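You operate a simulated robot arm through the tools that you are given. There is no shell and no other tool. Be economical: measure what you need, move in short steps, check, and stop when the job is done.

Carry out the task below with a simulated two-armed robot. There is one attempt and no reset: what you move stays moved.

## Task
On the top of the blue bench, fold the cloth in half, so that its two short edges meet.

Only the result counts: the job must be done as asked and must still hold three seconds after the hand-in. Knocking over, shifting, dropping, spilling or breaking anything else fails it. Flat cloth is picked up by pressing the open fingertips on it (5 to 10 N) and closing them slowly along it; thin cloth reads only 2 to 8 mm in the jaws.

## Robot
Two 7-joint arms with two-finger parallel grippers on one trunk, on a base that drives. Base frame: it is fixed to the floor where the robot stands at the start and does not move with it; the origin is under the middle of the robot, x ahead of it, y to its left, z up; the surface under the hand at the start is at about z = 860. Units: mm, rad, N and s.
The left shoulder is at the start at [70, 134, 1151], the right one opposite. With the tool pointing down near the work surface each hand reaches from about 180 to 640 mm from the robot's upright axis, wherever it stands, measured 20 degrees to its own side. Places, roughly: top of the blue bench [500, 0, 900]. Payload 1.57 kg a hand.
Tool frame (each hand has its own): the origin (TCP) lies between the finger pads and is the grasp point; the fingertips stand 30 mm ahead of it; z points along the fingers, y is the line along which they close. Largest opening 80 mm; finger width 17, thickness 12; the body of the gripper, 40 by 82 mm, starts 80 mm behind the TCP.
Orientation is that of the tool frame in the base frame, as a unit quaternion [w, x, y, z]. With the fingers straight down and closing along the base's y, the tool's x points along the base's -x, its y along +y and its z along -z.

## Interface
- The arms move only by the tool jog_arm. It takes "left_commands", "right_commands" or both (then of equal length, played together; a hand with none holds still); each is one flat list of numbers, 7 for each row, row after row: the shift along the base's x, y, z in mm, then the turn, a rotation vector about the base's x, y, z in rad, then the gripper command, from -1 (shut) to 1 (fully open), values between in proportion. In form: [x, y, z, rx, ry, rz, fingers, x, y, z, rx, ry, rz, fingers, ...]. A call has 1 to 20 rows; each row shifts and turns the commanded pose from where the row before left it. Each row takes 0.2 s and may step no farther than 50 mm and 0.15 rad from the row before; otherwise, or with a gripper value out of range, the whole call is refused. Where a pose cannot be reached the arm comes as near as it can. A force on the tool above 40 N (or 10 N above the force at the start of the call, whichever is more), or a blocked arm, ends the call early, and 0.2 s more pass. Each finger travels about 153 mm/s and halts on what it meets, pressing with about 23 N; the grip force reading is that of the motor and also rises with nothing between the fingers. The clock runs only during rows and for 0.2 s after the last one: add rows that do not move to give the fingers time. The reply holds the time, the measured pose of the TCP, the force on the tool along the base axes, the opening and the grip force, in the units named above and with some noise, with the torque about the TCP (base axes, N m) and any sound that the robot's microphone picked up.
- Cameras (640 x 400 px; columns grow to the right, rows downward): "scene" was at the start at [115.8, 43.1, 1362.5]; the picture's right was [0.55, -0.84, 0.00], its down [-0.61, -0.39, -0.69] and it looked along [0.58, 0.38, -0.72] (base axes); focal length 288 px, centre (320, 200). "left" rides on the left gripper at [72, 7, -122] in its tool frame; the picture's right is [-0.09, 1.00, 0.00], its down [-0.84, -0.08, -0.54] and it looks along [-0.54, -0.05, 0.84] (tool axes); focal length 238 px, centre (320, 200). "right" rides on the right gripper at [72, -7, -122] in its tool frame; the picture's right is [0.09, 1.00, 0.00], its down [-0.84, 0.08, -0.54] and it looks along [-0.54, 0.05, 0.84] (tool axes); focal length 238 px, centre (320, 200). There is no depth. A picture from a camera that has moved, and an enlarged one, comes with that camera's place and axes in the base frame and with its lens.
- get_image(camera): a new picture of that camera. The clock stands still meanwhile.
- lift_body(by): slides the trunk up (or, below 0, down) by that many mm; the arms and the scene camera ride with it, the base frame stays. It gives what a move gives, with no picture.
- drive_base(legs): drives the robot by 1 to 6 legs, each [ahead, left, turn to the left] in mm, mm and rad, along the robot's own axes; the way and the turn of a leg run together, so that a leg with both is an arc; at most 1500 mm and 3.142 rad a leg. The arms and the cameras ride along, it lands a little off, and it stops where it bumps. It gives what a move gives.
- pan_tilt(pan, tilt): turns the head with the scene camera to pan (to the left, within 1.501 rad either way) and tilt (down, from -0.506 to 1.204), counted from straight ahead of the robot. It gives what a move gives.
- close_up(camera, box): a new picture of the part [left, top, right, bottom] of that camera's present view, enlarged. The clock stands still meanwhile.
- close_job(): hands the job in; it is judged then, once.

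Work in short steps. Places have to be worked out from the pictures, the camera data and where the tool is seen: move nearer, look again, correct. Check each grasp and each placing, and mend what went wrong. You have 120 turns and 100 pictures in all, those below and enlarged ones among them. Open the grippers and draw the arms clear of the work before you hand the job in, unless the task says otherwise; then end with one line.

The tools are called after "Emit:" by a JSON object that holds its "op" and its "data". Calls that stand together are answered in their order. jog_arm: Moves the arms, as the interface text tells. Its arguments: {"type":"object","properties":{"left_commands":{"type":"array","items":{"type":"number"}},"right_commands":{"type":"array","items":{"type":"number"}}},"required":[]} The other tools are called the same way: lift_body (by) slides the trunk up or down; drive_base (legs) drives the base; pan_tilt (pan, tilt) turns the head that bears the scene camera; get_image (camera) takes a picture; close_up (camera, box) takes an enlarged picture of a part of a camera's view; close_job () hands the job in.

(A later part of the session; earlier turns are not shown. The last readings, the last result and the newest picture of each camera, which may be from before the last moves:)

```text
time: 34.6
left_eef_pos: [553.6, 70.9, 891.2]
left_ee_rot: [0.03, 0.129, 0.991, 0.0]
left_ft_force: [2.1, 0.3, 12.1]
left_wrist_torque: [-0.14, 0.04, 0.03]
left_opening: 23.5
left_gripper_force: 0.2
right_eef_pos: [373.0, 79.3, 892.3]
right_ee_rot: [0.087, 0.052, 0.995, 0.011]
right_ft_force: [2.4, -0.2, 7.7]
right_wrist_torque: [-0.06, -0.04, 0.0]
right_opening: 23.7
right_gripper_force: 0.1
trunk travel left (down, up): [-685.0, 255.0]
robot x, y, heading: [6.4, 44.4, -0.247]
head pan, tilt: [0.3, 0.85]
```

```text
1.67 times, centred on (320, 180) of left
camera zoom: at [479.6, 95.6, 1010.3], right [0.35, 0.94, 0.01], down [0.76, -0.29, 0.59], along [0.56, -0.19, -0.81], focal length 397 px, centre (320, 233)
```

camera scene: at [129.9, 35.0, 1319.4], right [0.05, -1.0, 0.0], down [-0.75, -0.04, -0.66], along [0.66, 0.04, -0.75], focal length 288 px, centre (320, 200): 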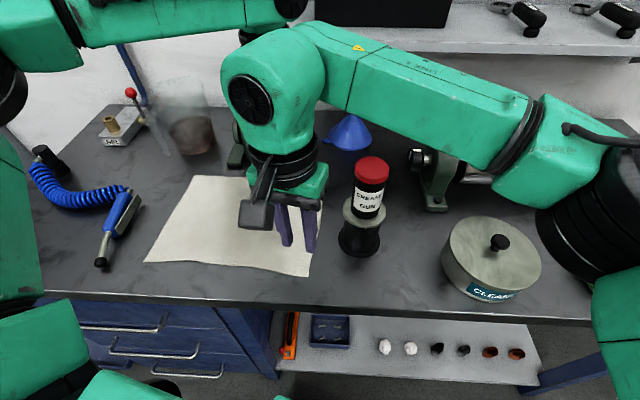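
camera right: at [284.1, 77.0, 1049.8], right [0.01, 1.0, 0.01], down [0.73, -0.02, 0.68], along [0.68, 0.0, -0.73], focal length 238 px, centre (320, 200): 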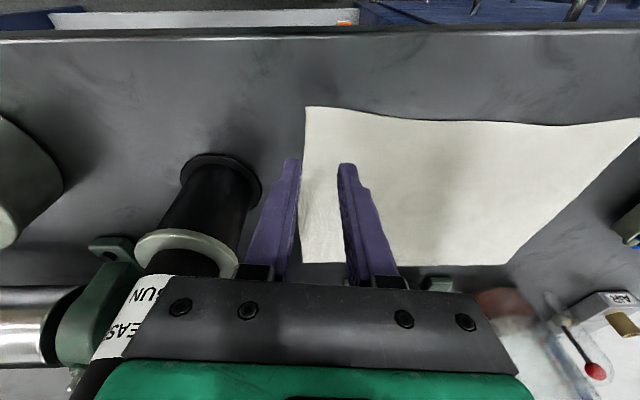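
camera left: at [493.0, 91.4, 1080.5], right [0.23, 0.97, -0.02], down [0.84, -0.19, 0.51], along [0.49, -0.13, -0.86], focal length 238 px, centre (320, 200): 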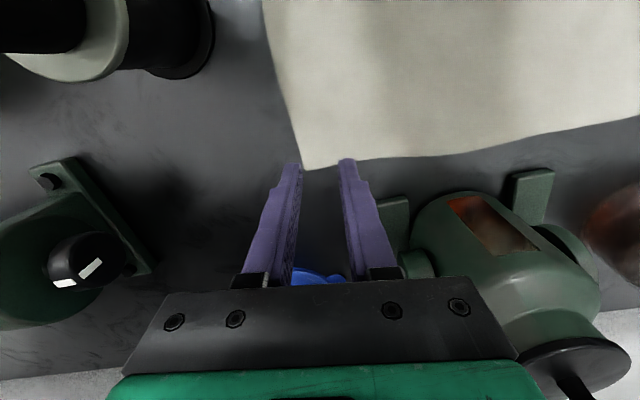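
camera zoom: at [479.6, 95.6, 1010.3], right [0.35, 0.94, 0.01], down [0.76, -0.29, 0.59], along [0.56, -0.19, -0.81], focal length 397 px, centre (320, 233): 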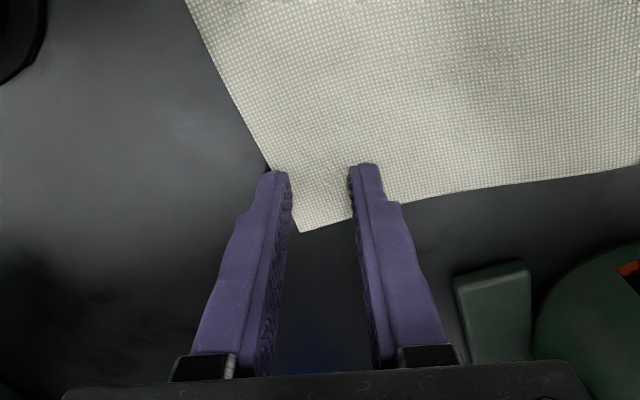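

Both jaws straddle the edge and press on the cloth. I close both slowly along it.

Emit:
{"op": "jog_arm", "data": {"left_commands": [0, 0, 0.5, 0, 0, 0, -0.5, 0, 0, 0, 0, 0, 0, -0.55, 0, 0, 0, 0, 0, 0, -0.6, 0, 0, 0, 0, 0, 0, -0.65, 0, 0, 0, 0, 0, 0, -0.7, 0, 0, 0, 0, 0, 0, -0.75, 0, 0, 0, 0, 0, 0, -0.8, 0, 0, 0, 0, 0, 0, -0.85, 0, 0, 0, 0, 0, 0, -0.9, 0, 0, 0, 0, 0, 0, -1, 0, 0, 0, 0, 0, 0, -1, 0, 0, 0, 0, 0, 0, -1], "right_commands": [0, 0, 0, 0, 0, 0, -0.5, 0, 0, 0, 0, 0, 0, -0.55, 0, 0, 0, 0, 0, 0, -0.6, 0, 0, 0, 0, 0, 0, -0.65, 0, 0, 0, 0, 0, 0, -0.7, 0, 0, 0, 0, 0, 0, -0.75, 0, 0, 0, 0, 0, 0, -0.8, 0, 0, 0, 0, 0, 0, -0.85, 0, 0, 0, 0, 0, 0, -0.9, 0, 0, 0, 0, 0, 0, -1, 0, 0, 0, 0, 0, 0, -1, 0, 0, 0, 0, 0, 0, -1]}}

Emit:
{"op": "close_up", "data": {"camera": "left", "box": [200, 60, 440, 300]}}

Emit:
{"op": "close_up", "data": {"camera": "right", "box": [200, 60, 440, 300]}}

```text
time: 37.2
left_eef_pos: [552.9, 71.7, 891.1]
left_ee_rot: [0.028, 0.13, 0.991, 0.0]
left_ft_force: [-0.1, -0.3, 14.0]
left_wrist_torque: [0.01, 0.1, 0.0]
left_opening: 2.3
left_gripper_force: 22.8
right_eef_pos: [372.6, 77.5, 893.3]
right_ee_rot: [0.088, 0.052, 0.995, 0.011]
right_ft_force: [0.1, -0.2, 0.0]
right_wrist_torque: [0.02, 0.02, 0.0]
right_opening: 2.4
right_gripper_force: 23.2
trunk travel left (down, up): [-685.0, 255.0]
robot x, y, heading: [4.0, 48.0, -0.247]
head pan, tilt: [0.3, 0.85]
```

```text
1.67 times, centred on (320, 180) of left
camera zoom: at [478.6, 96.1, 1010.5], right [0.35, 0.94, 0.01], down [0.76, -0.29, 0.59], along [0.55, -0.19, -0.81], focal length 397 px, centre (320, 233)
```

zoom: 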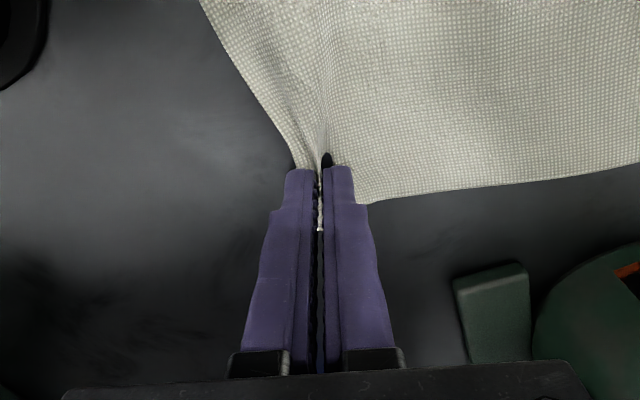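

```text
1.67 times, centred on (320, 180) of right
camera zoom: at [281.6, 76.9, 998.9], right [0.01, 1.0, 0.01], down [0.73, -0.02, 0.68], along [0.68, 0.0, -0.73], focal length 397 px, centre (320, 233)
```

zoom: 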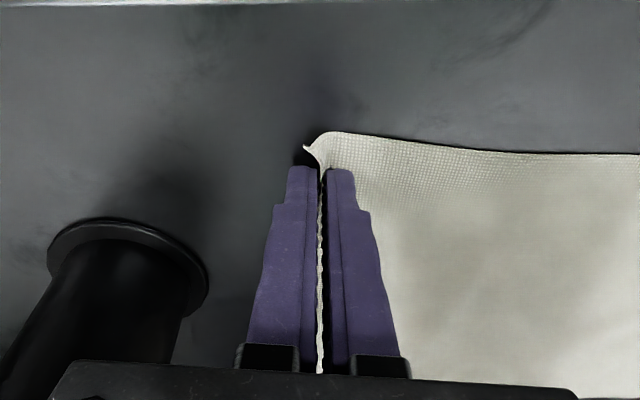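

Both jaws have cloth between them (2.3–2.4 mm). I lift slightly and check that both hold.

Emit:
{"op": "jog_arm", "data": {"left_commands": [0, 1, 10, 0, 0, 0, -1, 0, 1, 10, 0, 0, 0, -1, 0, 2, 10, 0, 0, 0, -1, 0, 2, 10, 0, 0, 0, -1], "right_commands": [0, 1, 10, 0, 0, 0, -1, 0, 1, 10, 0, 0, 0, -1, 0, 2, 10, 0, 0, 0, -1, 0, 2, 10, 0, 0, 0, -1]}}

Emit:
{"op": "get_image", "data": {"camera": "right"}}

Emit:
{"op": "get_image", "data": {"camera": "left"}}

```text
time: 38.2
left_eef_pos: [555.6, 79.0, 929.1]
left_ee_rot: [0.026, 0.13, 0.991, 0.002]
left_ft_force: [0.2, -0.9, 0.2]
left_wrist_torque: [-0.02, 0.04, 0.03]
left_opening: 2.0
left_gripper_force: 23.3
right_eef_pos: [375.0, 84.3, 933.4]
right_ee_rot: [0.087, 0.052, 0.995, 0.01]
right_ft_force: [0.3, -0.4, 0.2]
right_wrist_torque: [-0.01, -0.01, 0.02]
right_opening: 2.3
right_gripper_force: 23.3
trunk travel left (down, up): [-685.0, 255.0]
robot x, y, heading: [5.9, 41.2, -0.25]
head pan, tilt: [0.3, 0.85]
```

```text
73 pictures are left
camera right: at [283.9, 82.6, 1039.6], right [0.01, 1.0, 0.01], down [0.73, -0.02, 0.68], along [0.68, 0.0, -0.73], focal length 238 px, centre (320, 200)
```

right: 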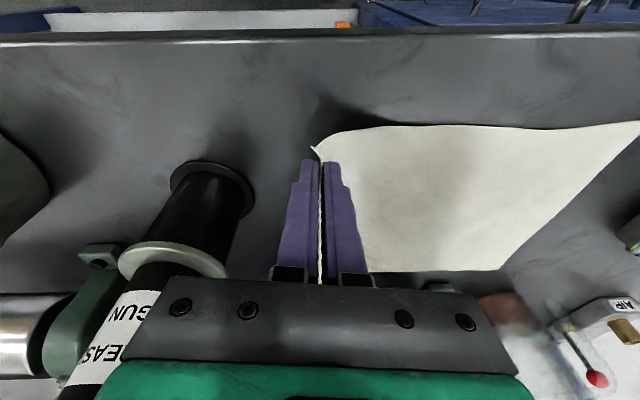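

```text
72 pictures are left
camera left: at [482.2, 103.8, 1048.6], right [0.35, 0.94, 0.01], down [0.76, -0.29, 0.58], along [0.55, -0.19, -0.81], focal length 238 px, centre (320, 200)
```

left: 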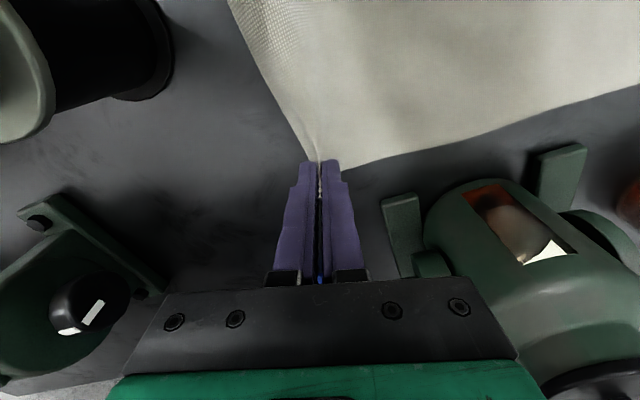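

Both corners are held and the rest lies flat. I lift along an arc and begin tilting the hands so that their bodies lean to the left.

Emit:
{"op": "jog_arm", "data": {"left_commands": [0, 6, 10, -0.03, 0, 0, -1, 0, 6, 10, -0.03, 0, 0, -1, 0, 6, 10, -0.03, 0, 0, -1, 0, 6, 10, -0.03, 0, 0, -1, 0, 8, 10, -0.03, 0, 0, -1, 0, 8, 10, -0.03, 0, 0, -1], "right_commands": [0, 6, 10, -0.03, 0, 0, -1, 0, 6, 10, -0.03, 0, 0, -1, 0, 6, 10, -0.03, 0, 0, -1, 0, 6, 10, -0.03, 0, 0, -1, 0, 8, 10, -0.03, 0, 0, -1, 0, 8, 10, -0.03, 0, 0, -1]}}

Emit:
{"op": "get_image", "data": {"camera": "scene"}}

```text
time: 39.6
left_eef_pos: [554.5, 117.7, 991.0]
left_ee_rot: [0.038, 0.128, 0.987, -0.09]
left_ft_force: [-0.8, 0.5, 0.4]
left_wrist_torque: [-0.02, -0.01, 0.03]
left_opening: 2.2
left_gripper_force: 22.9
right_eef_pos: [375.6, 125.4, 992.1]
right_ee_rot: [0.092, 0.045, 0.992, -0.08]
right_ft_force: [0.3, 0.1, 0.3]
right_wrist_torque: [-0.01, 0.01, 0.01]
right_opening: 2.2
right_gripper_force: 22.6
trunk travel left (down, up): [-685.0, 255.0]
robot x, y, heading: [7.2, 43.1, -0.247]
head pan, tilt: [0.3, 0.85]
```

```text
71 pictures are left
camera scene: at [130.4, 37.0, 1319.3], right [0.05, -1.0, 0.0], down [-0.75, -0.04, -0.66], along [0.66, 0.03, -0.75], focal length 288 px, centre (320, 200)
```

scene: 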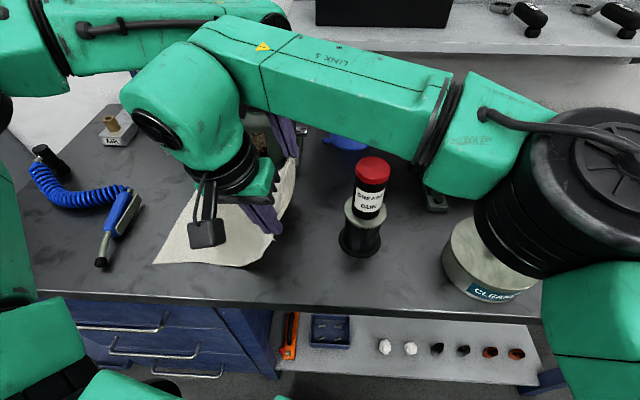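

The cloth lifts cleanly. I drive 100 mm along base +y, keeping the heading.

Emit:
{"op": "drive_base", "data": {"legs": [[-24.5, 97, 0]]}}

Emit:
{"op": "get_image", "data": {"camera": "scene"}}

Emit:
{"op": "get_image", "data": {"camera": "right"}}

```text
time: 40.8
left_eef_pos: [556.1, 219.9, 990.4]
left_ee_rot: [0.038, 0.127, 0.987, -0.088]
left_ft_force: [0.0, 0.0, 0.1]
left_wrist_torque: [-0.01, 0.0, -0.01]
left_opening: 2.2
left_gripper_force: 22.7
right_eef_pos: [376.0, 225.4, 991.8]
right_ee_rot: [0.09, 0.044, 0.992, -0.078]
right_ft_force: [0.6, 0.0, -0.8]
right_wrist_torque: [-0.01, -0.05, 0.01]
right_opening: 2.0
right_gripper_force: 23.3
trunk travel left (down, up): [-685.0, 255.0]
robot x, y, heading: [0.1, 148.0, -0.241]
head pan, tilt: [0.3, 0.85]
```

```text
70 pictures are left
camera scene: at [131.8, 137.0, 1319.3], right [0.05, -1.0, 0.0], down [-0.75, -0.04, -0.66], along [0.66, 0.04, -0.75], focal length 288 px, centre (320, 200)
```

scene: 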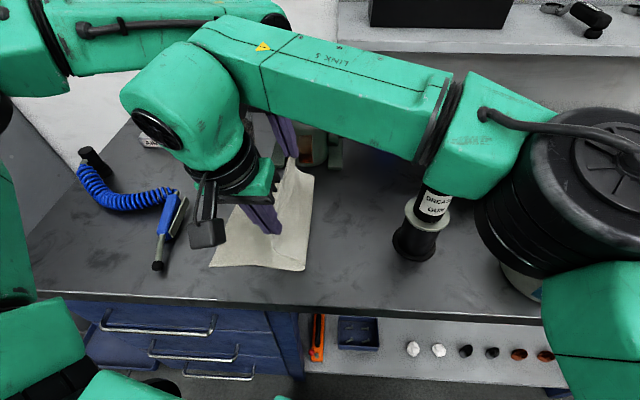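

```text
69 pictures are left
camera right: at [284.5, 243.6, 1097.0], right [0.01, 0.99, -0.16], down [0.73, 0.1, 0.67], along [0.68, -0.13, -0.72], focal length 238 px, centre (320, 200)
```

right: 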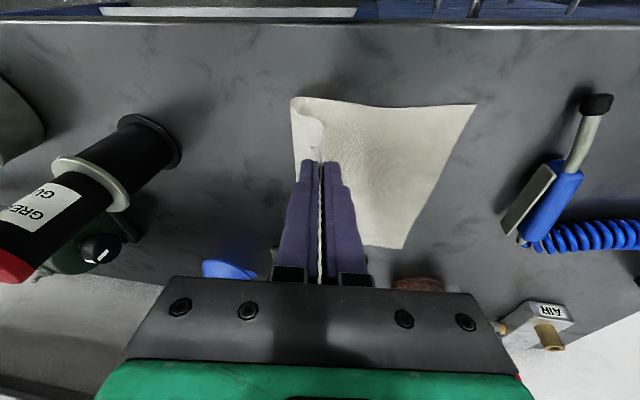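

The fold is forming. The bottom layer shifted about 15 mm right, so D is now near (368,348). I continue 75 mm in +y and lower a little afterward.

Emit:
{"op": "drive_base", "data": {"legs": [[-18, 73, 0]]}}

Emit:
{"op": "jog_arm", "data": {"left_commands": [0, 2, -8, -0.06, 0, 0, -1, 0, 2, -8, -0.06, 0, 0, -1, 0, 2, -8, -0.06, 0, 0, -1, 0, 2, -8, -0.06, 0, 0, -1], "right_commands": [0, 2, -8, -0.06, 0, 0, -1, 0, 2, -8, -0.06, 0, 0, -1, 0, 2, -8, -0.06, 0, 0, -1, 0, 2, -8, -0.06, 0, 0, -1]}}

Emit:
{"op": "get_image", "data": {"camera": "right"}}

Emit:
{"op": "get_image", "data": {"camera": "left"}}

Emit:
{"op": "get_image", "data": {"camera": "scene"}}

```text
time: 41.8
left_eef_pos: [555.8, 293.7, 990.6]
left_ee_rot: [0.038, 0.128, 0.987, -0.089]
left_ft_force: [-0.8, -0.9, 0.4]
left_wrist_torque: [0.02, -0.02, -0.01]
left_opening: 2.1
left_gripper_force: 23.1
right_eef_pos: [375.6, 299.9, 991.9]
right_ee_rot: [0.091, 0.047, 0.992, -0.078]
right_ft_force: [0.8, 0.1, 0.6]
right_wrist_torque: [0.04, 0.0, 0.02]
right_opening: 2.1
right_gripper_force: 22.9
trunk travel left (down, up): [-685.0, 255.0]
robot x, y, heading: [7.0, 217.3, -0.251]
head pan, tilt: [0.3, 0.85]
```

```text
time: 42.8
left_eef_pos: [556.0, 301.3, 959.0]
left_ee_rot: [0.054, 0.122, 0.969, -0.207]
left_ft_force: [0.4, -0.1, 1.0]
left_wrist_torque: [0.02, 0.0, 0.02]
left_opening: 2.3
left_gripper_force: 23.1
right_eef_pos: [385.5, 296.8, 981.4]
right_ee_rot: [0.094, 0.04, 0.985, -0.138]
right_ft_force: [-0.5, 0.6, -0.3]
right_wrist_torque: [0.06, -0.02, 0.01]
right_opening: 1.9
right_gripper_force: 23.2
right hand out of reach, approached as far as the arm can: row 2, 3, 4
trunk travel left (down, up): [-685.0, 255.0]
robot x, y, heading: [5.5, 224.5, -0.25]
head pan, tilt: [0.3, 0.85]
```

```text
68 pictures are left
camera right: at [294.1, 327.3, 1082.4], right [0.01, 0.96, -0.28], down [0.73, 0.18, 0.65], along [0.68, -0.22, -0.7], focal length 238 px, centre (320, 200)
```

right: 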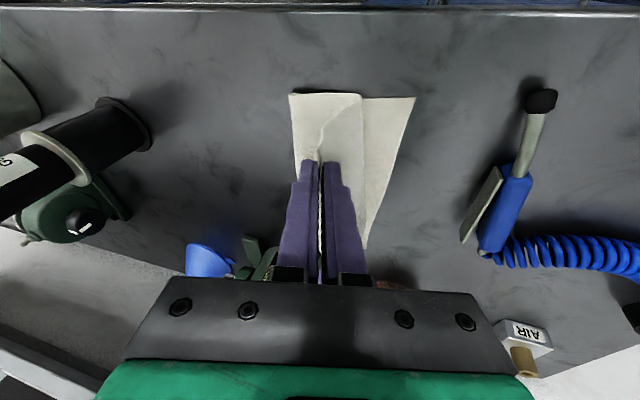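

```text
67 pictures are left
camera left: at [482.8, 372.6, 1057.6], right [0.35, 0.86, -0.37], down [0.76, -0.02, 0.65], along [0.55, -0.51, -0.66], focal length 238 px, centre (320, 200)
```

left: 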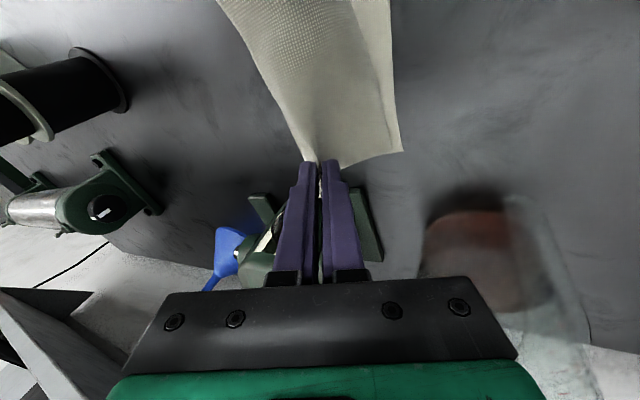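

```text
66 pictures are left
camera scene: at [131.9, 213.6, 1319.3], right [0.05, -1.0, 0.0], down [-0.75, -0.04, -0.66], along [0.66, 0.03, -0.75], focal length 288 px, centre (320, 200)
```

scene: 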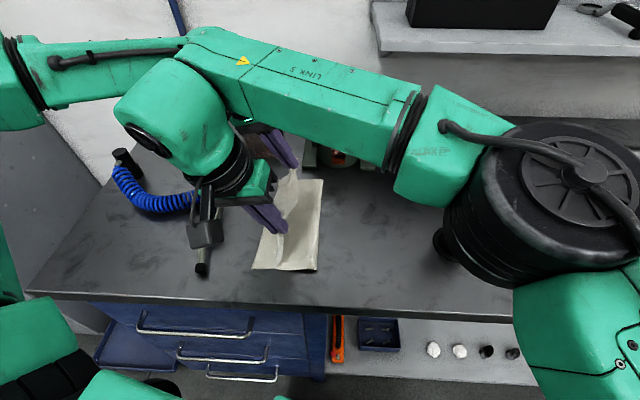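

The bottom layer's corners are at D(368,344) and A(590,329). The right hand is near its crossing limit, so I drive 35 mm further left before lowering.

Emit:
{"op": "drive_base", "data": {"legs": [[-9, 36, 0]]}}

Emit:
{"op": "jog_arm", "data": {"left_commands": [2, -6, -4, 0, 0, 0, -1, 2, -6, -4, 0, 0, 0, -1, 2, -6, -4, 0, 0, 0, -1, 0, 0, -4, 0, 0, 0, -1], "right_commands": [0, 0, -10, 0, 0, 0, -1, 0, 0, -10, 0, 0, 0, -1, 0, 0, -10, 0, 0, 0, -1, 0, 0, -8, 0, 0, 0, -1]}}

```text
time: 43.6
left_eef_pos: [555.6, 334.3, 959.7]
left_ee_rot: [0.053, 0.123, 0.97, -0.204]
left_ft_force: [0.5, -0.2, -0.2]
left_wrist_torque: [0.06, 0.01, 0.0]
left_opening: 2.4
left_gripper_force: 23.0
right_eef_pos: [384.3, 328.3, 980.5]
right_ee_rot: [0.094, 0.041, 0.985, -0.136]
right_ft_force: [0.3, -0.4, -0.1]
right_wrist_torque: [0.03, -0.02, 0.0]
right_opening: 2.3
right_gripper_force: 22.8
trunk travel left (down, up): [-685.0, 255.0]
robot x, y, heading: [5.7, 258.4, -0.247]
head pan, tilt: [0.3, 0.85]
```

```text
time: 44.6
left_eef_pos: [562.0, 318.6, 941.8]
left_ee_rot: [0.054, 0.123, 0.969, -0.206]
left_ft_force: [-0.4, -0.4, 0.1]
left_wrist_torque: [0.0, -0.02, -0.01]
left_opening: 2.2
left_gripper_force: 23.3
right_eef_pos: [385.7, 331.1, 942.7]
right_ee_rot: [0.094, 0.041, 0.985, -0.137]
right_ft_force: [0.4, 0.2, 1.2]
right_wrist_torque: [0.01, -0.01, 0.01]
right_opening: 2.5
right_gripper_force: 22.9
trunk travel left (down, up): [-685.0, 255.0]
robot x, y, heading: [5.9, 261.5, -0.244]
head pan, tilt: [0.3, 0.85]
```

Now I lower both hands near the bench with an 8 mm shift left, then look.

Emit:
{"op": "jog_arm", "data": {"left_commands": [0, 3, -10, 0, 0, 0, -1, 0, 3, -10, 0, 0, 0, -1, 0, 2, -10, 0, 0, 0, -1], "right_commands": [0, 3, -10, 0, 0, 0, -1, 0, 3, -10, 0, 0, 0, -1, 0, 2, -10, 0, 0, 0, -1]}}

Emit:
{"op": "get_image", "data": {"camera": "right"}}

Emit:
{"op": "get_image", "data": {"camera": "left"}}

Emit:
{"op": "get_image", "data": {"camera": "scene"}}

```text
time: 45.5
left_eef_pos: [563.4, 327.6, 913.4]
left_ee_rot: [0.053, 0.123, 0.969, -0.207]
left_ft_force: [0.7, 0.2, -0.7]
left_wrist_torque: [0.01, 0.0, 0.02]
left_opening: 2.3
left_gripper_force: 23.1
right_eef_pos: [390.2, 328.9, 913.8]
right_ee_rot: [0.093, 0.041, 0.985, -0.137]
right_ft_force: [0.7, -0.3, 0.1]
right_wrist_torque: [0.03, -0.01, 0.0]
right_opening: 2.3
right_gripper_force: 23.2
right hand out of reach, approached as far as the arm can: row 1, 3
trunk travel left (down, up): [-685.0, 255.0]
robot x, y, heading: [3.8, 257.8, -0.247]
head pan, tilt: [0.3, 0.85]
```

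```text
65 pictures are left
camera right: at [298.7, 359.9, 1015.3], right [0.02, 0.96, -0.28], down [0.73, 0.18, 0.66], along [0.68, -0.22, -0.7], focal length 238 px, centre (320, 200)
```

right: 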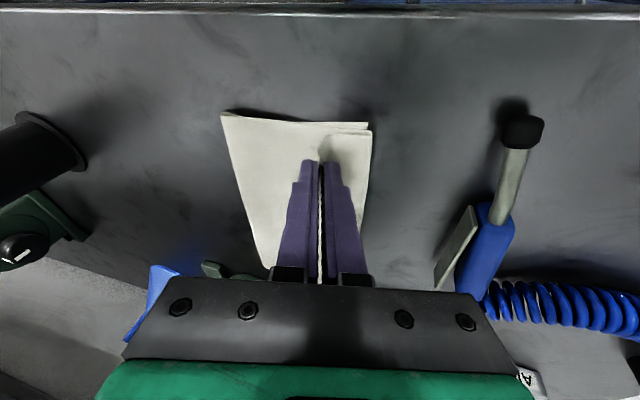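

```text
64 pictures are left
camera left: at [489.0, 398.0, 1011.9], right [0.35, 0.86, -0.37], down [0.76, -0.03, 0.65], along [0.55, -0.51, -0.66], focal length 238 px, centre (320, 200)
```

left: 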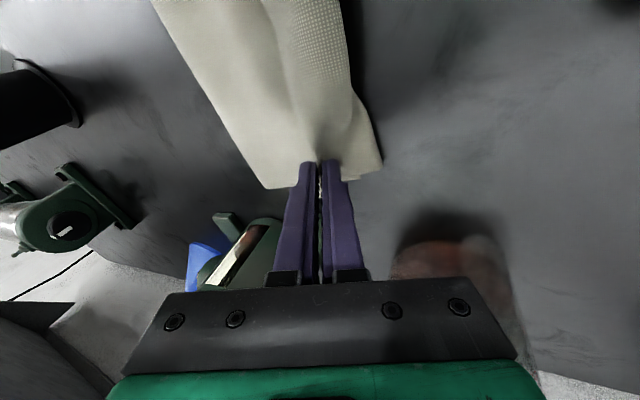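

```text
63 pictures are left
camera scene: at [131.9, 248.9, 1319.3], right [0.05, -1.0, 0.0], down [-0.75, -0.04, -0.66], along [0.66, 0.03, -0.75], focal length 288 px, centre (320, 200)
```

scene: 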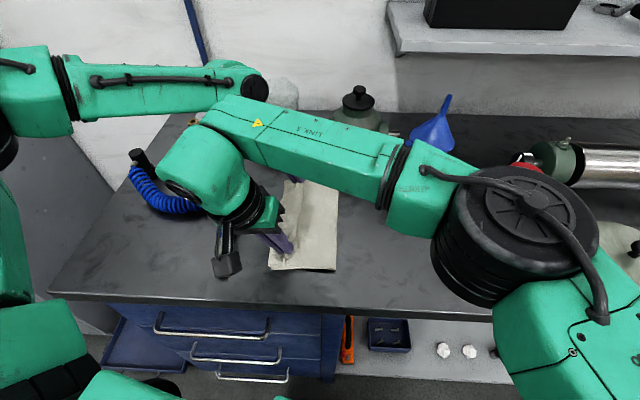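

Nearly down. I drive 15 mm more left to relieve the right arm, correct the left hand back, and lower to just above contact.

Emit:
{"op": "drive_base", "data": {"legs": [[-4, 15, 0]]}}

Emit:
{"op": "jog_arm", "data": {"left_commands": [0, -6, -3, 0, 0, 0, -1, 0, -6, -4, 0, 0, 0, -1, 0, -4, -4, 0, 0, 0, -1], "right_commands": [-1, -2, -3, 0, 0, 0, -1, -1, -2, -4, 0, 0, 0, -1, 0, -1, -4, 0, 0, 0, -1]}}

Emit:
{"op": "get_image", "data": {"camera": "right"}}

Emit:
{"op": "get_image", "data": {"camera": "left"}}

```text
time: 46.2
left_eef_pos: [562.1, 340.8, 913.5]
left_ee_rot: [0.054, 0.124, 0.969, -0.205]
left_ft_force: [-0.5, 0.1, 0.4]
left_wrist_torque: [0.05, -0.03, 0.03]
left_opening: 2.0
left_gripper_force: 23.4
right_eef_pos: [389.7, 342.0, 914.3]
right_ee_rot: [0.094, 0.042, 0.985, -0.136]
right_ft_force: [0.0, -0.4, -0.1]
right_wrist_torque: [0.07, -0.02, 0.04]
right_opening: 2.2
right_gripper_force: 22.9
trunk travel left (down, up): [-685.0, 255.0]
robot x, y, heading: [7.2, 275.9, -0.247]
head pan, tilt: [0.3, 0.85]
```

```text
time: 47.0
left_eef_pos: [562.2, 325.9, 903.4]
left_ee_rot: [0.053, 0.125, 0.969, -0.206]
left_ft_force: [-0.3, -0.8, 0.0]
left_wrist_torque: [0.02, -0.01, 0.02]
left_opening: 1.9
left_gripper_force: 23.3
right_eef_pos: [390.2, 340.2, 902.8]
right_ee_rot: [0.094, 0.042, 0.985, -0.138]
right_ft_force: [0.6, -0.5, 0.3]
right_wrist_torque: [0.01, -0.03, 0.0]
right_opening: 2.4
right_gripper_force: 22.7
trunk travel left (down, up): [-685.0, 255.0]
robot x, y, heading: [4.8, 272.6, -0.254]
head pan, tilt: [0.3, 0.85]
```

```text
62 pictures are left
camera right: at [297.9, 369.8, 1004.4], right [0.02, 0.96, -0.28], down [0.73, 0.18, 0.66], along [0.68, -0.22, -0.7], focal length 238 px, centre (320, 200)
```

right: 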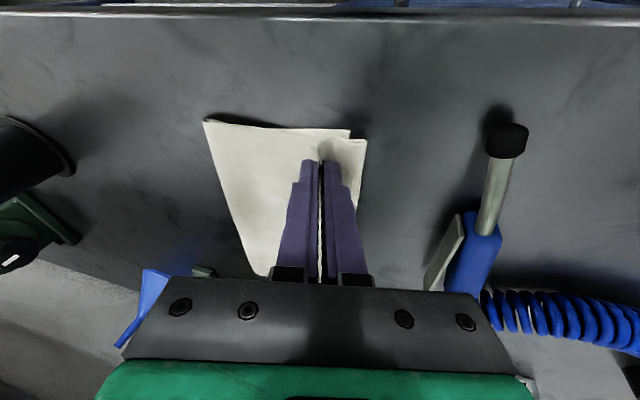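

```text
61 pictures are left
camera left: at [489.2, 396.8, 1001.0], right [0.35, 0.86, -0.37], down [0.76, -0.03, 0.65], along [0.55, -0.51, -0.66], focal length 238 px, centre (320, 200)
```

left: 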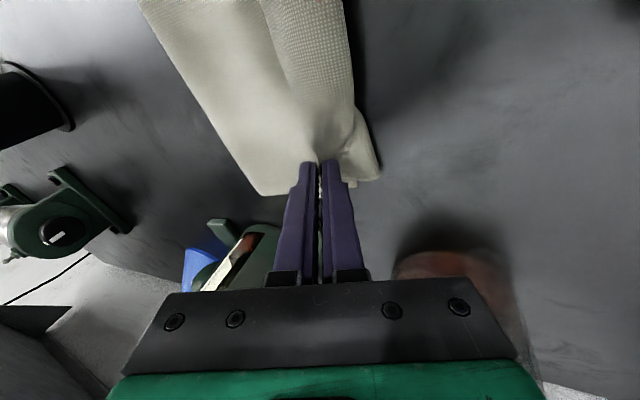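

The top corners overshoot: C by about 11 mm, B by about 25 mm past A(590,327). I shift the left hand −18 and the right hand −5 and lower to contact.

Emit:
{"op": "jog_arm", "data": {"left_commands": [0, -6, 0, 0, 0, 0, -1, 0, -6, 0, 0, 0, 0, -1, 0, -6, -3, 0, 0, 0, -1, 0, 0, -3, 0, 0, 0, -1], "right_commands": [0, -2, 0, 0, 0, 0, -1, 0, -2, 0, 0, 0, 0, -1, 0, -1, -3, 0, 0, 0, -1, 0, 0, -3, 0, 0, 0, -1]}}

Emit:
{"op": "close_up", "data": {"camera": "right", "box": [180, 80, 440, 290]}}

Emit:
{"op": "close_up", "data": {"camera": "left", "box": [180, 60, 440, 270]}}

```text
time: 48.0
left_eef_pos: [561.5, 307.9, 896.7]
left_ee_rot: [0.053, 0.125, 0.969, -0.206]
left_ft_force: [-0.1, 0.3, 0.6]
left_wrist_torque: [0.01, 0.03, 0.0]
left_opening: 2.1
left_gripper_force: 23.2
right_eef_pos: [388.6, 334.6, 895.9]
right_ee_rot: [0.094, 0.041, 0.985, -0.138]
right_ft_force: [-0.2, -0.3, 0.7]
right_wrist_torque: [0.02, 0.0, 0.0]
right_opening: 2.4
right_gripper_force: 23.1
trunk travel left (down, up): [-685.0, 255.0]
robot x, y, heading: [6.4, 271.9, -0.252]
head pan, tilt: [0.3, 0.85]
```

```text
1.90 times, centred on (310, 185) of right
camera zoom: at [296.6, 365.2, 998.9], right [0.02, 0.96, -0.28], down [0.73, 0.18, 0.66], along [0.68, -0.22, -0.7], focal length 454 px, centre (339, 229)
```

zoom: 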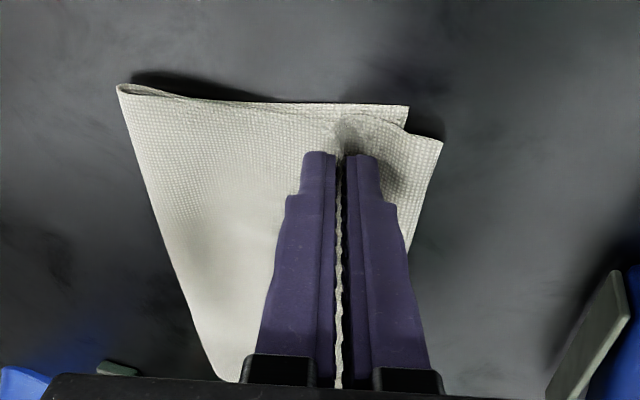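

```text
1.90 times, centred on (310, 165) of left
camera zoom: at [488.8, 378.9, 995.1], right [0.35, 0.86, -0.37], down [0.76, -0.03, 0.65], along [0.55, -0.51, -0.66], focal length 454 px, centre (339, 267)
```

zoom: 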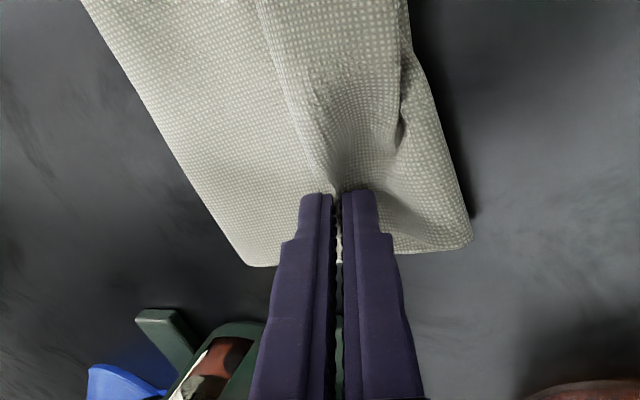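

Both top corners still overshoot by about 10–13 mm. I shift both hands −12 mm, then press down.

Emit:
{"op": "jog_arm", "data": {"left_commands": [1, -4, 2, 0, 0, 0, -1, 1, -4, 0, 0, 0, 0, -1, 1, -4, -3, 0, 0, 0, -1, 0, 0, -2, 0, 0, 0, -1], "right_commands": [-2, -4, 2, 0, 0, 0, -1, -2, -4, 0, 0, 0, 0, -1, -2, -5, -3, 0, 0, 0, -1, 0, 0, -2, 0, 0, 0, -1]}}

Emit:
{"op": "close_up", "data": {"camera": "right", "box": [180, 80, 440, 290]}}

Emit:
{"op": "close_up", "data": {"camera": "left", "box": [180, 60, 440, 270]}}

```text
time: 49.0
left_eef_pos: [564.6, 294.8, 895.2]
left_ee_rot: [0.054, 0.124, 0.969, -0.206]
left_ft_force: [-4.5, 0.6, 4.3]
left_wrist_torque: [0.03, 0.12, -0.08]
left_opening: 2.5
left_gripper_force: 23.0
right_eef_pos: [381.5, 320.6, 895.5]
right_ee_rot: [0.095, 0.042, 0.985, -0.138]
right_ft_force: [7.7, -1.5, 10.2]
right_wrist_torque: [0.04, -0.22, 0.0]
right_opening: 1.9
right_gripper_force: 23.0
trunk travel left (down, up): [-685.0, 255.0]
robot x, y, heading: [7.3, 269.7, -0.25]
head pan, tilt: [0.3, 0.85]
```

```text
1.90 times, centred on (310, 185) of right
camera zoom: at [289.1, 351.7, 996.7], right [0.02, 0.96, -0.28], down [0.73, 0.18, 0.66], along [0.68, -0.22, -0.7], focal length 454 px, centre (339, 229)
```

zoom: 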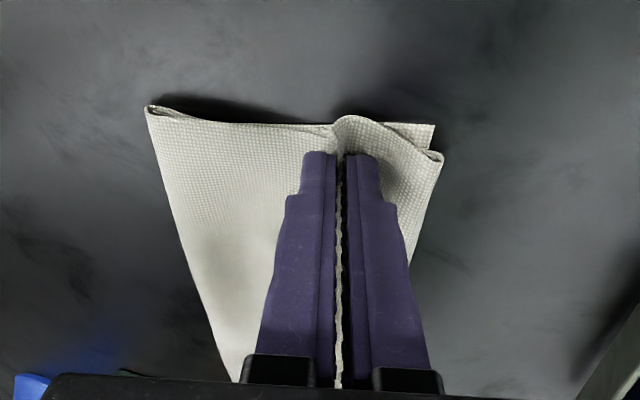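

```text
1.90 times, centred on (310, 165) of left
camera zoom: at [490.4, 365.7, 993.5], right [0.35, 0.86, -0.37], down [0.76, -0.03, 0.65], along [0.55, -0.51, -0.66], focal length 454 px, centre (339, 267)
```

zoom: 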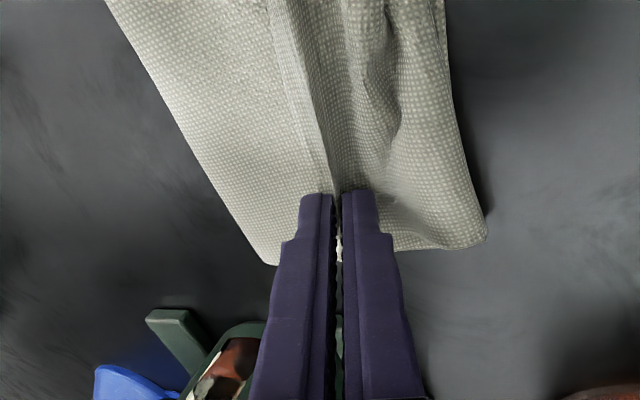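

The edges line up within a few mm at the near corner. With light pressure I open both jaws slowly so the gathered ridge spreads flat.

Emit:
{"op": "jog_arm", "data": {"left_commands": [0, 0, 0, 0, 0, 0, -0.9, 0, 0, 0, 0, 0, 0, -0.8, 0, 0, 0, 0, 0, 0, -0.7, 0, 0, 0, 0, 0, 0, -0.6, 0, 0, 0, 0, 0, 0, -0.5, 0, 0, 0, 0, 0, 0, -0.4, 0, 0, 0, 0, 0, 0, -0.4], "right_commands": [0, 0, 0.5, 0, 0, 0, -0.9, 0, 0, 0, 0, 0, 0, -0.8, 0, 0, 0, 0, 0, 0, -0.7, 0, 0, 0, 0, 0, 0, -0.6, 0, 0, 0, 0, 0, 0, -0.5, 0, 0, 0, 0, 0, 0, -0.4, 0, 0, 0, 0, 0, 0, -0.4]}}

Emit:
{"op": "close_up", "data": {"camera": "right", "box": [180, 80, 440, 290]}}

Emit:
{"op": "close_up", "data": {"camera": "left", "box": [180, 60, 440, 270]}}

```text
time: 50.6
left_eef_pos: [561.4, 292.9, 897.9]
left_ee_rot: [0.056, 0.125, 0.969, -0.205]
left_ft_force: [0.0, -2.5, 16.7]
left_wrist_torque: [0.01, 0.0, 0.0]
left_opening: 16.9
left_gripper_force: 0.1
right_eef_pos: [377.9, 320.1, 896.3]
right_ee_rot: [0.097, 0.042, 0.985, -0.136]
right_ft_force: [4.5, -3.6, 25.6]
right_wrist_torque: [0.14, -0.16, 0.0]
right_opening: 15.2
right_gripper_force: 0.0
trunk travel left (down, up): [-685.0, 255.0]
robot x, y, heading: [3.8, 272.5, -0.253]
head pan, tilt: [0.3, 0.85]
```

```text
1.90 times, centred on (310, 185) of right
camera zoom: at [286.0, 350.6, 997.9], right [0.02, 0.96, -0.28], down [0.73, 0.18, 0.66], along [0.68, -0.22, -0.7], focal length 454 px, centre (339, 229)
```

zoom: 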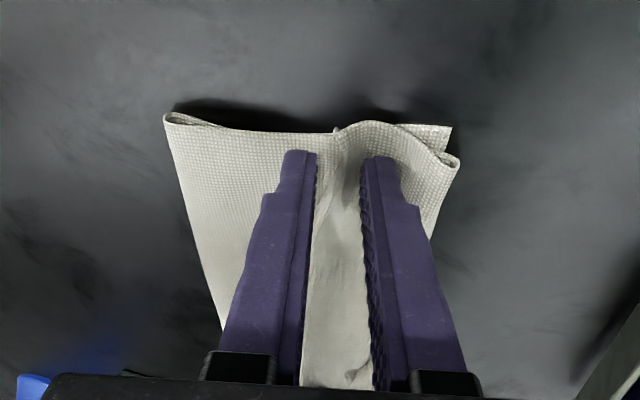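

```text
1.90 times, centred on (310, 165) of left
camera zoom: at [488.0, 364.1, 995.5], right [0.35, 0.86, -0.37], down [0.75, -0.03, 0.66], along [0.56, -0.51, -0.66], focal length 454 px, centre (339, 267)
```

zoom: 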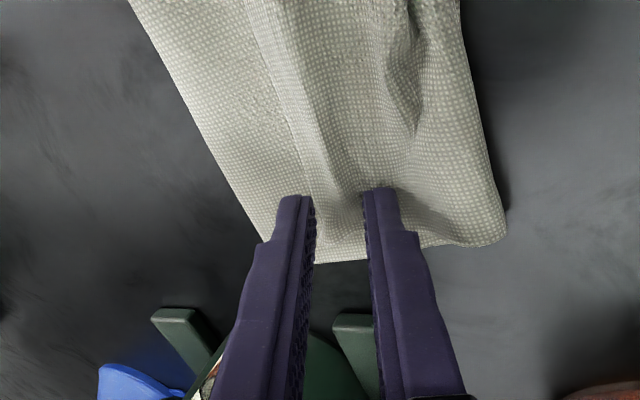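

The ridges are opening up flat. I withdraw both hands along their tilt, up and slightly left.

Emit:
{"op": "jog_arm", "data": {"left_commands": [0, 1, 5, 0, 0, 0, -0.4, 0, 3, 10, 0, 0, 0, -0.4, 0, 5, 15, 0, 0, 0, -0.4, 0, 8, 20, 0, 0, 0, -0.4, 0, 8, 20, 0, 0, 0, -0.4], "right_commands": [0, 1, 5, 0, 0, 0, -0.4, 0, 3, 10, 0, 0, 0, -0.4, 0, 4, 15, 0, 0, 0, -0.4, 0, 5, 20, 0, 0, 0, -0.4, 0, 5, 20, 0, 0, 0, -0.4]}}

Emit:
{"op": "get_image", "data": {"camera": "right"}}

Emit:
{"op": "get_image", "data": {"camera": "left"}}

Emit:
{"op": "get_image", "data": {"camera": "scene"}}

```text
time: 51.8
left_eef_pos: [565.6, 320.6, 963.6]
left_ee_rot: [0.053, 0.124, 0.969, -0.206]
left_ft_force: [-0.5, -0.8, 0.3]
left_wrist_torque: [0.03, 0.0, -0.05]
left_opening: 24.1
left_gripper_force: 0.1
right_eef_pos: [379.7, 337.7, 965.3]
right_ee_rot: [0.093, 0.042, 0.985, -0.139]
right_ft_force: [0.3, 0.3, 0.5]
right_wrist_torque: [0.02, -0.01, -0.02]
right_opening: 23.9
right_gripper_force: 0.0
trunk travel left (down, up): [-685.0, 255.0]
robot x, y, heading: [2.6, 267.2, -0.247]
head pan, tilt: [0.3, 0.85]
```

```text
54 pictures are left
camera right: at [288.7, 368.5, 1066.9], right [0.02, 0.96, -0.28], down [0.73, 0.18, 0.66], along [0.68, -0.22, -0.7], focal length 238 px, centre (320, 200)
```

right: 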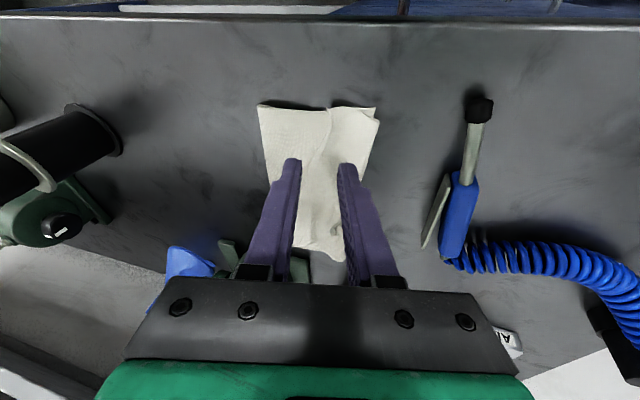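

```text
53 pictures are left
camera left: at [492.0, 391.2, 1062.2], right [0.35, 0.86, -0.37], down [0.76, -0.03, 0.65], along [0.55, -0.51, -0.66], focal length 238 px, centre (320, 200)
```

left: 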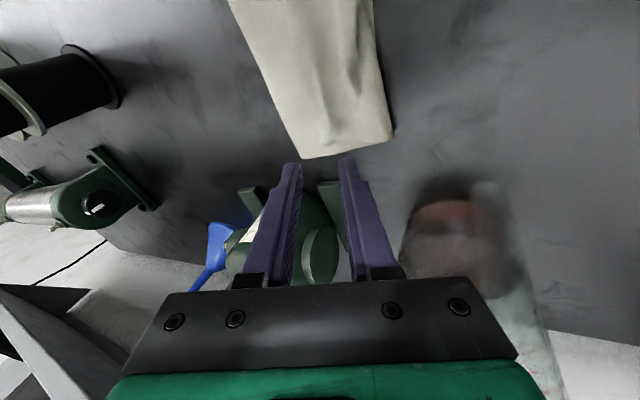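

```text
52 pictures are left
camera scene: at [130.4, 264.4, 1319.3], right [0.05, -1.0, 0.0], down [-0.75, -0.04, -0.66], along [0.66, 0.03, -0.75], focal length 288 px, centre (320, 200)
```

scene: 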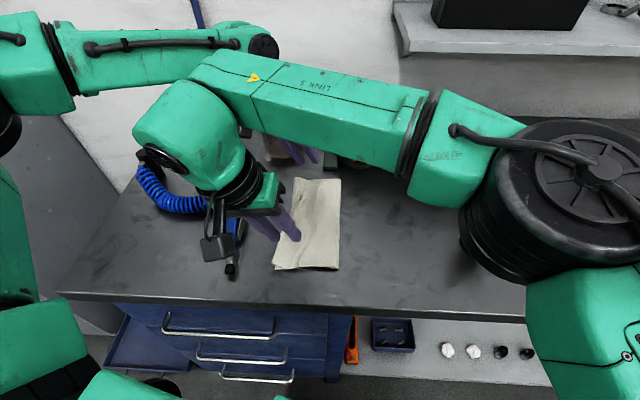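

The cloth is folded but it looks narrower than half. I draw the arms clear to see the whole.

Emit:
{"op": "jog_arm", "data": {"left_commands": [0, 5, 40, 0.1, 0, 0, -0.4, 0, 5, 40, 0.1, 0, 0, -0.4, -10, 40, 10, 0.1, 0, 0, -0.4, -10, 45, 0, 0.1, 0, 0, -0.4, -10, 45, 0, 0, 0, 0, -0.4, -10, 45, 0, 0, 0, 0, -0.4], "right_commands": [-5, 5, 40, 0.05, 0, 0, -0.4, -10, 0, 40, 0.05, 0, 0, -0.4, -15, -40, 10, 0.05, 0, 0, -0.4, -15, -45, 0, 0.05, 0, 0, -0.4, -15, -45, 0, 0, 0, 0, -0.4, -15, -45, 0, 0, 0, 0, -0.4]}}

Emit:
{"op": "pan_tilt", "data": {"pan": 0.5, "tilt": 0.9}}

Emit:
{"op": "get_image", "data": {"camera": "scene"}}

Emit:
{"op": "get_image", "data": {"camera": "right"}}

```text
time: 53.2
left_eef_pos: [522.1, 504.0, 1056.6]
left_ee_rot: [0.028, 0.132, 0.991, -0.01]
left_ft_force: [0.5, 0.6, 0.7]
left_wrist_torque: [-0.01, -0.01, 0.02]
left_opening: 24.0
left_gripper_force: 0.0
right_eef_pos: [304.4, 168.4, 1059.4]
right_ee_rot: [0.09, 0.051, 0.994, -0.038]
right_ft_force: [-0.7, 0.2, 1.5]
right_wrist_torque: [-0.01, 0.0, -0.01]
right_opening: 24.0
right_gripper_force: 0.0
trunk travel left (down, up): [-685.0, 255.0]
robot x, y, heading: [7.3, 275.4, -0.251]
head pan, tilt: [0.3, 0.85]
```

```text
time: 54.0
left_eef_pos: [524.4, 504.9, 1054.5]
left_ee_rot: [0.028, 0.131, 0.991, -0.01]
left_ft_force: [-0.1, 0.4, 0.4]
left_wrist_torque: [0.01, 0.02, -0.03]
left_opening: 23.9
left_gripper_force: 0.1
right_eef_pos: [304.6, 168.7, 1057.2]
right_ee_rot: [0.089, 0.051, 0.994, -0.038]
right_ft_force: [-0.7, -1.1, 0.8]
right_wrist_torque: [0.0, -0.03, 0.02]
right_opening: 23.9
right_gripper_force: 0.0
trunk travel left (down, up): [-685.0, 255.0]
robot x, y, heading: [7.0, 271.0, -0.248]
head pan, tilt: [0.499, 0.901]
```

```text
51 pictures are left
camera scene: at [126.6, 278.6, 1315.4], right [0.25, -0.97, 0.0], down [-0.76, -0.19, -0.62], along [0.6, 0.15, -0.78], focal length 288 px, centre (320, 200)
```

scene: 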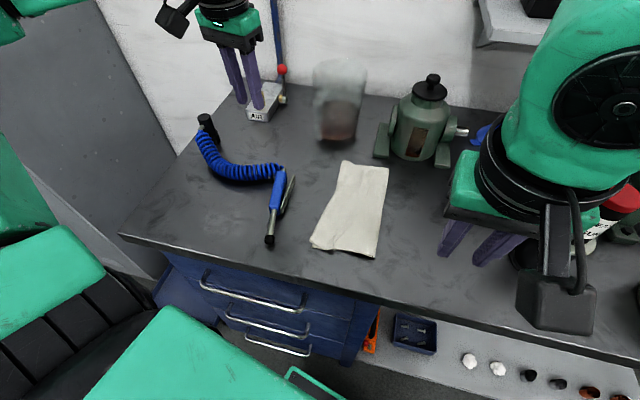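

```text
50 pictures are left
camera right: at [213.8, 179.3, 1164.2], right [0.02, 1.0, -0.08], down [0.73, 0.04, 0.68], along [0.68, -0.07, -0.73], focal length 238 px, centre (320, 200)
```

right: 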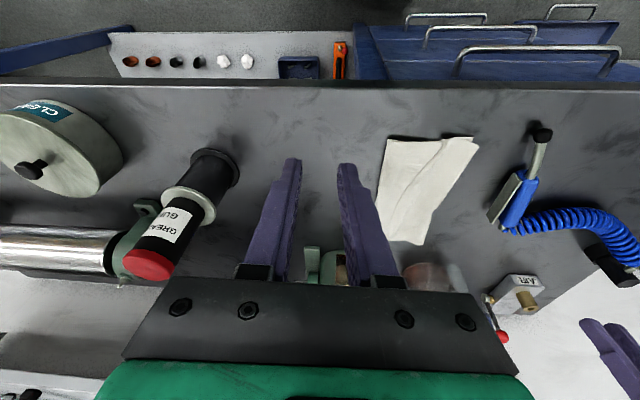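

Emit:
{"op": "close_up", "data": {"camera": "scene", "box": [280, 140, 420, 280]}}

Emit:
{"op": "close_up", "data": {"camera": "right", "box": [350, 110, 510, 260]}}

```text
2.86 times, centred on (350, 210) of scene
camera zoom: at [126.6, 278.6, 1315.4], right [0.25, -0.97, 0.0], down [-0.76, -0.19, -0.62], along [0.6, 0.15, -0.78], focal length 823 px, centre (234, 171)
```

zoom: 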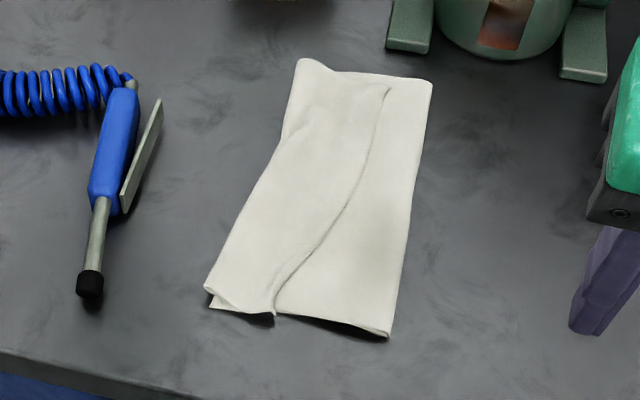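

```text
2.67 times, centred on (430, 185) of right
camera zoom: at [213.8, 179.3, 1164.2], right [0.02, 1.0, -0.08], down [0.73, 0.04, 0.68], along [0.68, -0.07, -0.73], focal length 636 px, centre (27, 240)
```

zoom: 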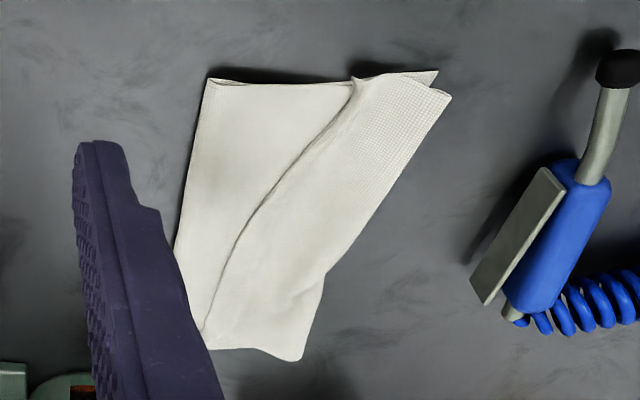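

Both free edges meet, but the top layer has a pleat: the fold line lies at y≈242 instead of about 200. I'll turn square to the bench again. Then I'll drag the top layer's right strip to the right with closed fingertips to roll the fold outward.

Emit:
{"op": "jog_arm", "data": {"left_commands": [-40, 0, 0, 0, 0, 0, -1, -40, 0, 0, 0, 0, 0, -1, -20, 0, 0, 0, 0, 0, -1], "right_commands": [0, 0, 0, 0.06, 0, 0, -1, 0, 0, 0, 0.06, 0, 0, -1, 0, 0, 0, 0.06, 0, 0, -1]}}

Emit:
{"op": "drive_base", "data": {"legs": [[0, 0, 0.25]]}}

```text
time: 54.8
left_eef_pos: [423.6, 508.0, 1054.3]
left_ee_rot: [0.027, 0.132, 0.991, -0.009]
left_ft_force: [-0.2, 0.9, -0.7]
left_wrist_torque: [0.02, -0.05, -0.02]
left_opening: 0.0
left_gripper_force: 20.9
right_eef_pos: [308.2, 168.8, 1055.8]
right_ee_rot: [0.084, 0.058, 0.993, 0.052]
right_ft_force: [0.6, 0.2, -1.0]
right_wrist_torque: [0.01, 0.01, -0.02]
right_opening: 0.0
right_gripper_force: 21.1
trunk travel left (down, up): [-685.0, 255.0]
robot x, y, heading: [10.1, 274.1, -0.251]
head pan, tilt: [0.499, 0.901]
```

```text
time: 56.0
left_eef_pos: [350.6, 606.0, 1055.0]
left_ee_rot: [0.028, 0.006, 1.0, -0.005]
left_ft_force: [0.2, 0.7, 0.4]
left_wrist_torque: [0.04, 0.02, 0.01]
left_opening: 0.0
left_gripper_force: 21.1
right_eef_pos: [323.4, 248.1, 1055.6]
right_ee_rot: [0.077, -0.068, 0.993, 0.062]
right_ft_force: [-0.8, 0.4, -0.4]
right_wrist_torque: [-0.02, -0.02, -0.01]
right_opening: 0.1
right_gripper_force: 21.7
trunk travel left (down, up): [-685.0, 255.0]
robot x, y, heading: [6.3, 274.8, 0.006]
head pan, tilt: [0.499, 0.901]
```

Now I position the right hand's closed tips above the strip, between crease and fold at about (470,268).

Emit:
{"op": "jog_arm", "data": {"right_commands": [36, 3.5, -15, 0.03, 0.02, -0.033, -1, 36, 3.5, -30, 0.03, 0.02, -0.033, -1, 36, 3.5, -35, 0.03, 0.02, -0.033, -1, 34, 3.5, -40, 0.03, 0.02, -0.033, -1, 0, 0, 0, 0, 0, 0, -1]}}

Emit:
{"op": "get_image", "data": {"camera": "right"}}

Emit:
{"op": "get_image", "data": {"camera": "scene"}}

```text
refused: row 3 steps farther than a row can; nothing moved
```

```text
47 pictures are left
camera right: at [237.2, 215.2, 1162.0], right [-0.23, 0.97, 0.1], down [0.73, 0.11, 0.67], along [0.64, 0.23, -0.73], focal length 238 px, centre (320, 200)
```

right: 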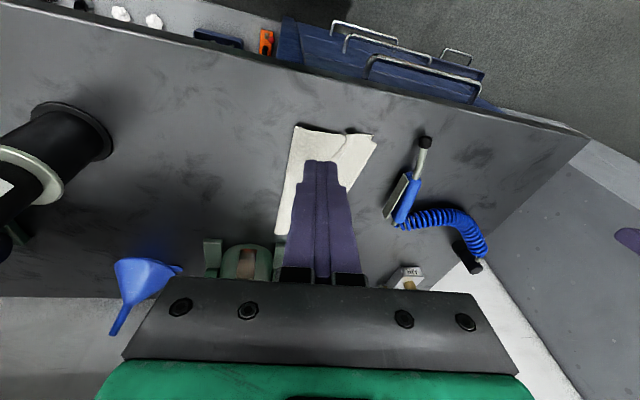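

```text
46 pictures are left
camera scene: at [121.0, 308.8, 1315.4], right [0.48, -0.88, 0.0], down [-0.69, -0.38, -0.62], along [0.54, 0.3, -0.78], focal length 288 px, centre (320, 200)
```

scene: 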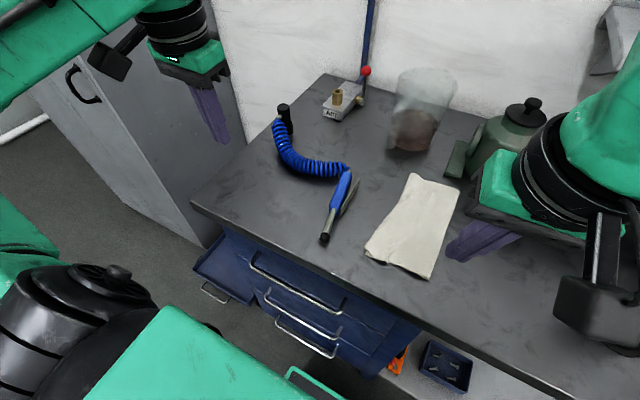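

One row was too long, so I split it into smaller rows.

Emit:
{"op": "jog_arm", "data": {"right_commands": [28, 3, -20, 0.03, 0.02, -0.03, -1, 28, 3, -24, 0.03, 0.02, -0.03, -1, 28, 3, -25, 0.03, 0.02, -0.03, -1, 28, 3, -25, 0.03, 0.02, -0.03, -1, 30, 2, -26, 0, 0, 0, -1, 0, 0, 0, 0, 0, 0, -1]}}

Emit:
{"op": "get_image", "data": {"camera": "right"}}

Emit:
{"op": "get_image", "data": {"camera": "scene"}}

```text
time: 57.4
left_eef_pos: [350.4, 605.0, 1054.9]
left_ee_rot: [0.029, 0.006, 1.0, -0.006]
left_ft_force: [0.7, 0.1, -0.9]
left_wrist_torque: [-0.02, 0.0, 0.0]
left_opening: 0.0
left_gripper_force: 21.1
right_eef_pos: [464.9, 265.0, 934.6]
right_ee_rot: [0.045, -0.002, 0.992, 0.117]
right_ft_force: [-0.5, 0.6, 0.0]
right_wrist_torque: [0.0, 0.02, -0.01]
right_opening: 0.0
right_gripper_force: 21.1
trunk travel left (down, up): [-685.0, 255.0]
robot x, y, heading: [6.1, 270.8, 0.004]
head pan, tilt: [0.499, 0.901]
```

```text
45 pictures are left
camera right: at [383.0, 228.7, 1042.9], right [-0.1, 0.97, 0.23], down [0.78, -0.06, 0.62], along [0.61, 0.24, -0.75], focal length 238 px, centre (320, 200)
```

right: 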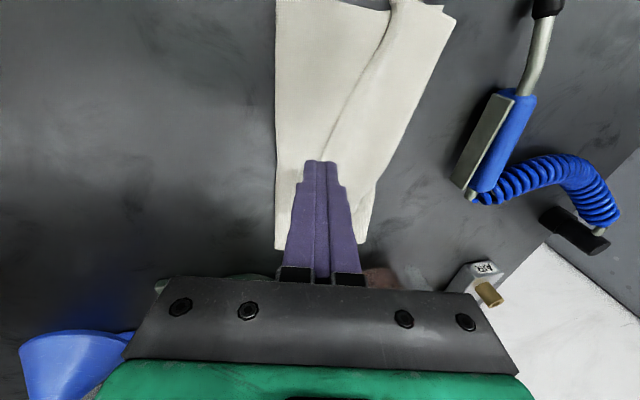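

```text
44 pictures are left
camera scene: at [120.3, 309.0, 1315.5], right [0.48, -0.88, 0.0], down [-0.69, -0.38, -0.62], along [0.54, 0.3, -0.78], focal length 288 px, centre (320, 200)
```

scene: 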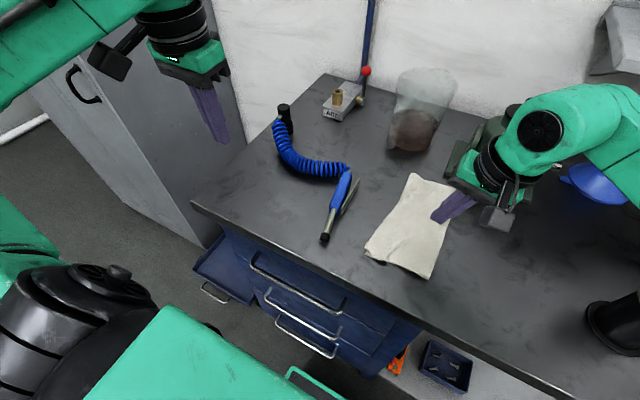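

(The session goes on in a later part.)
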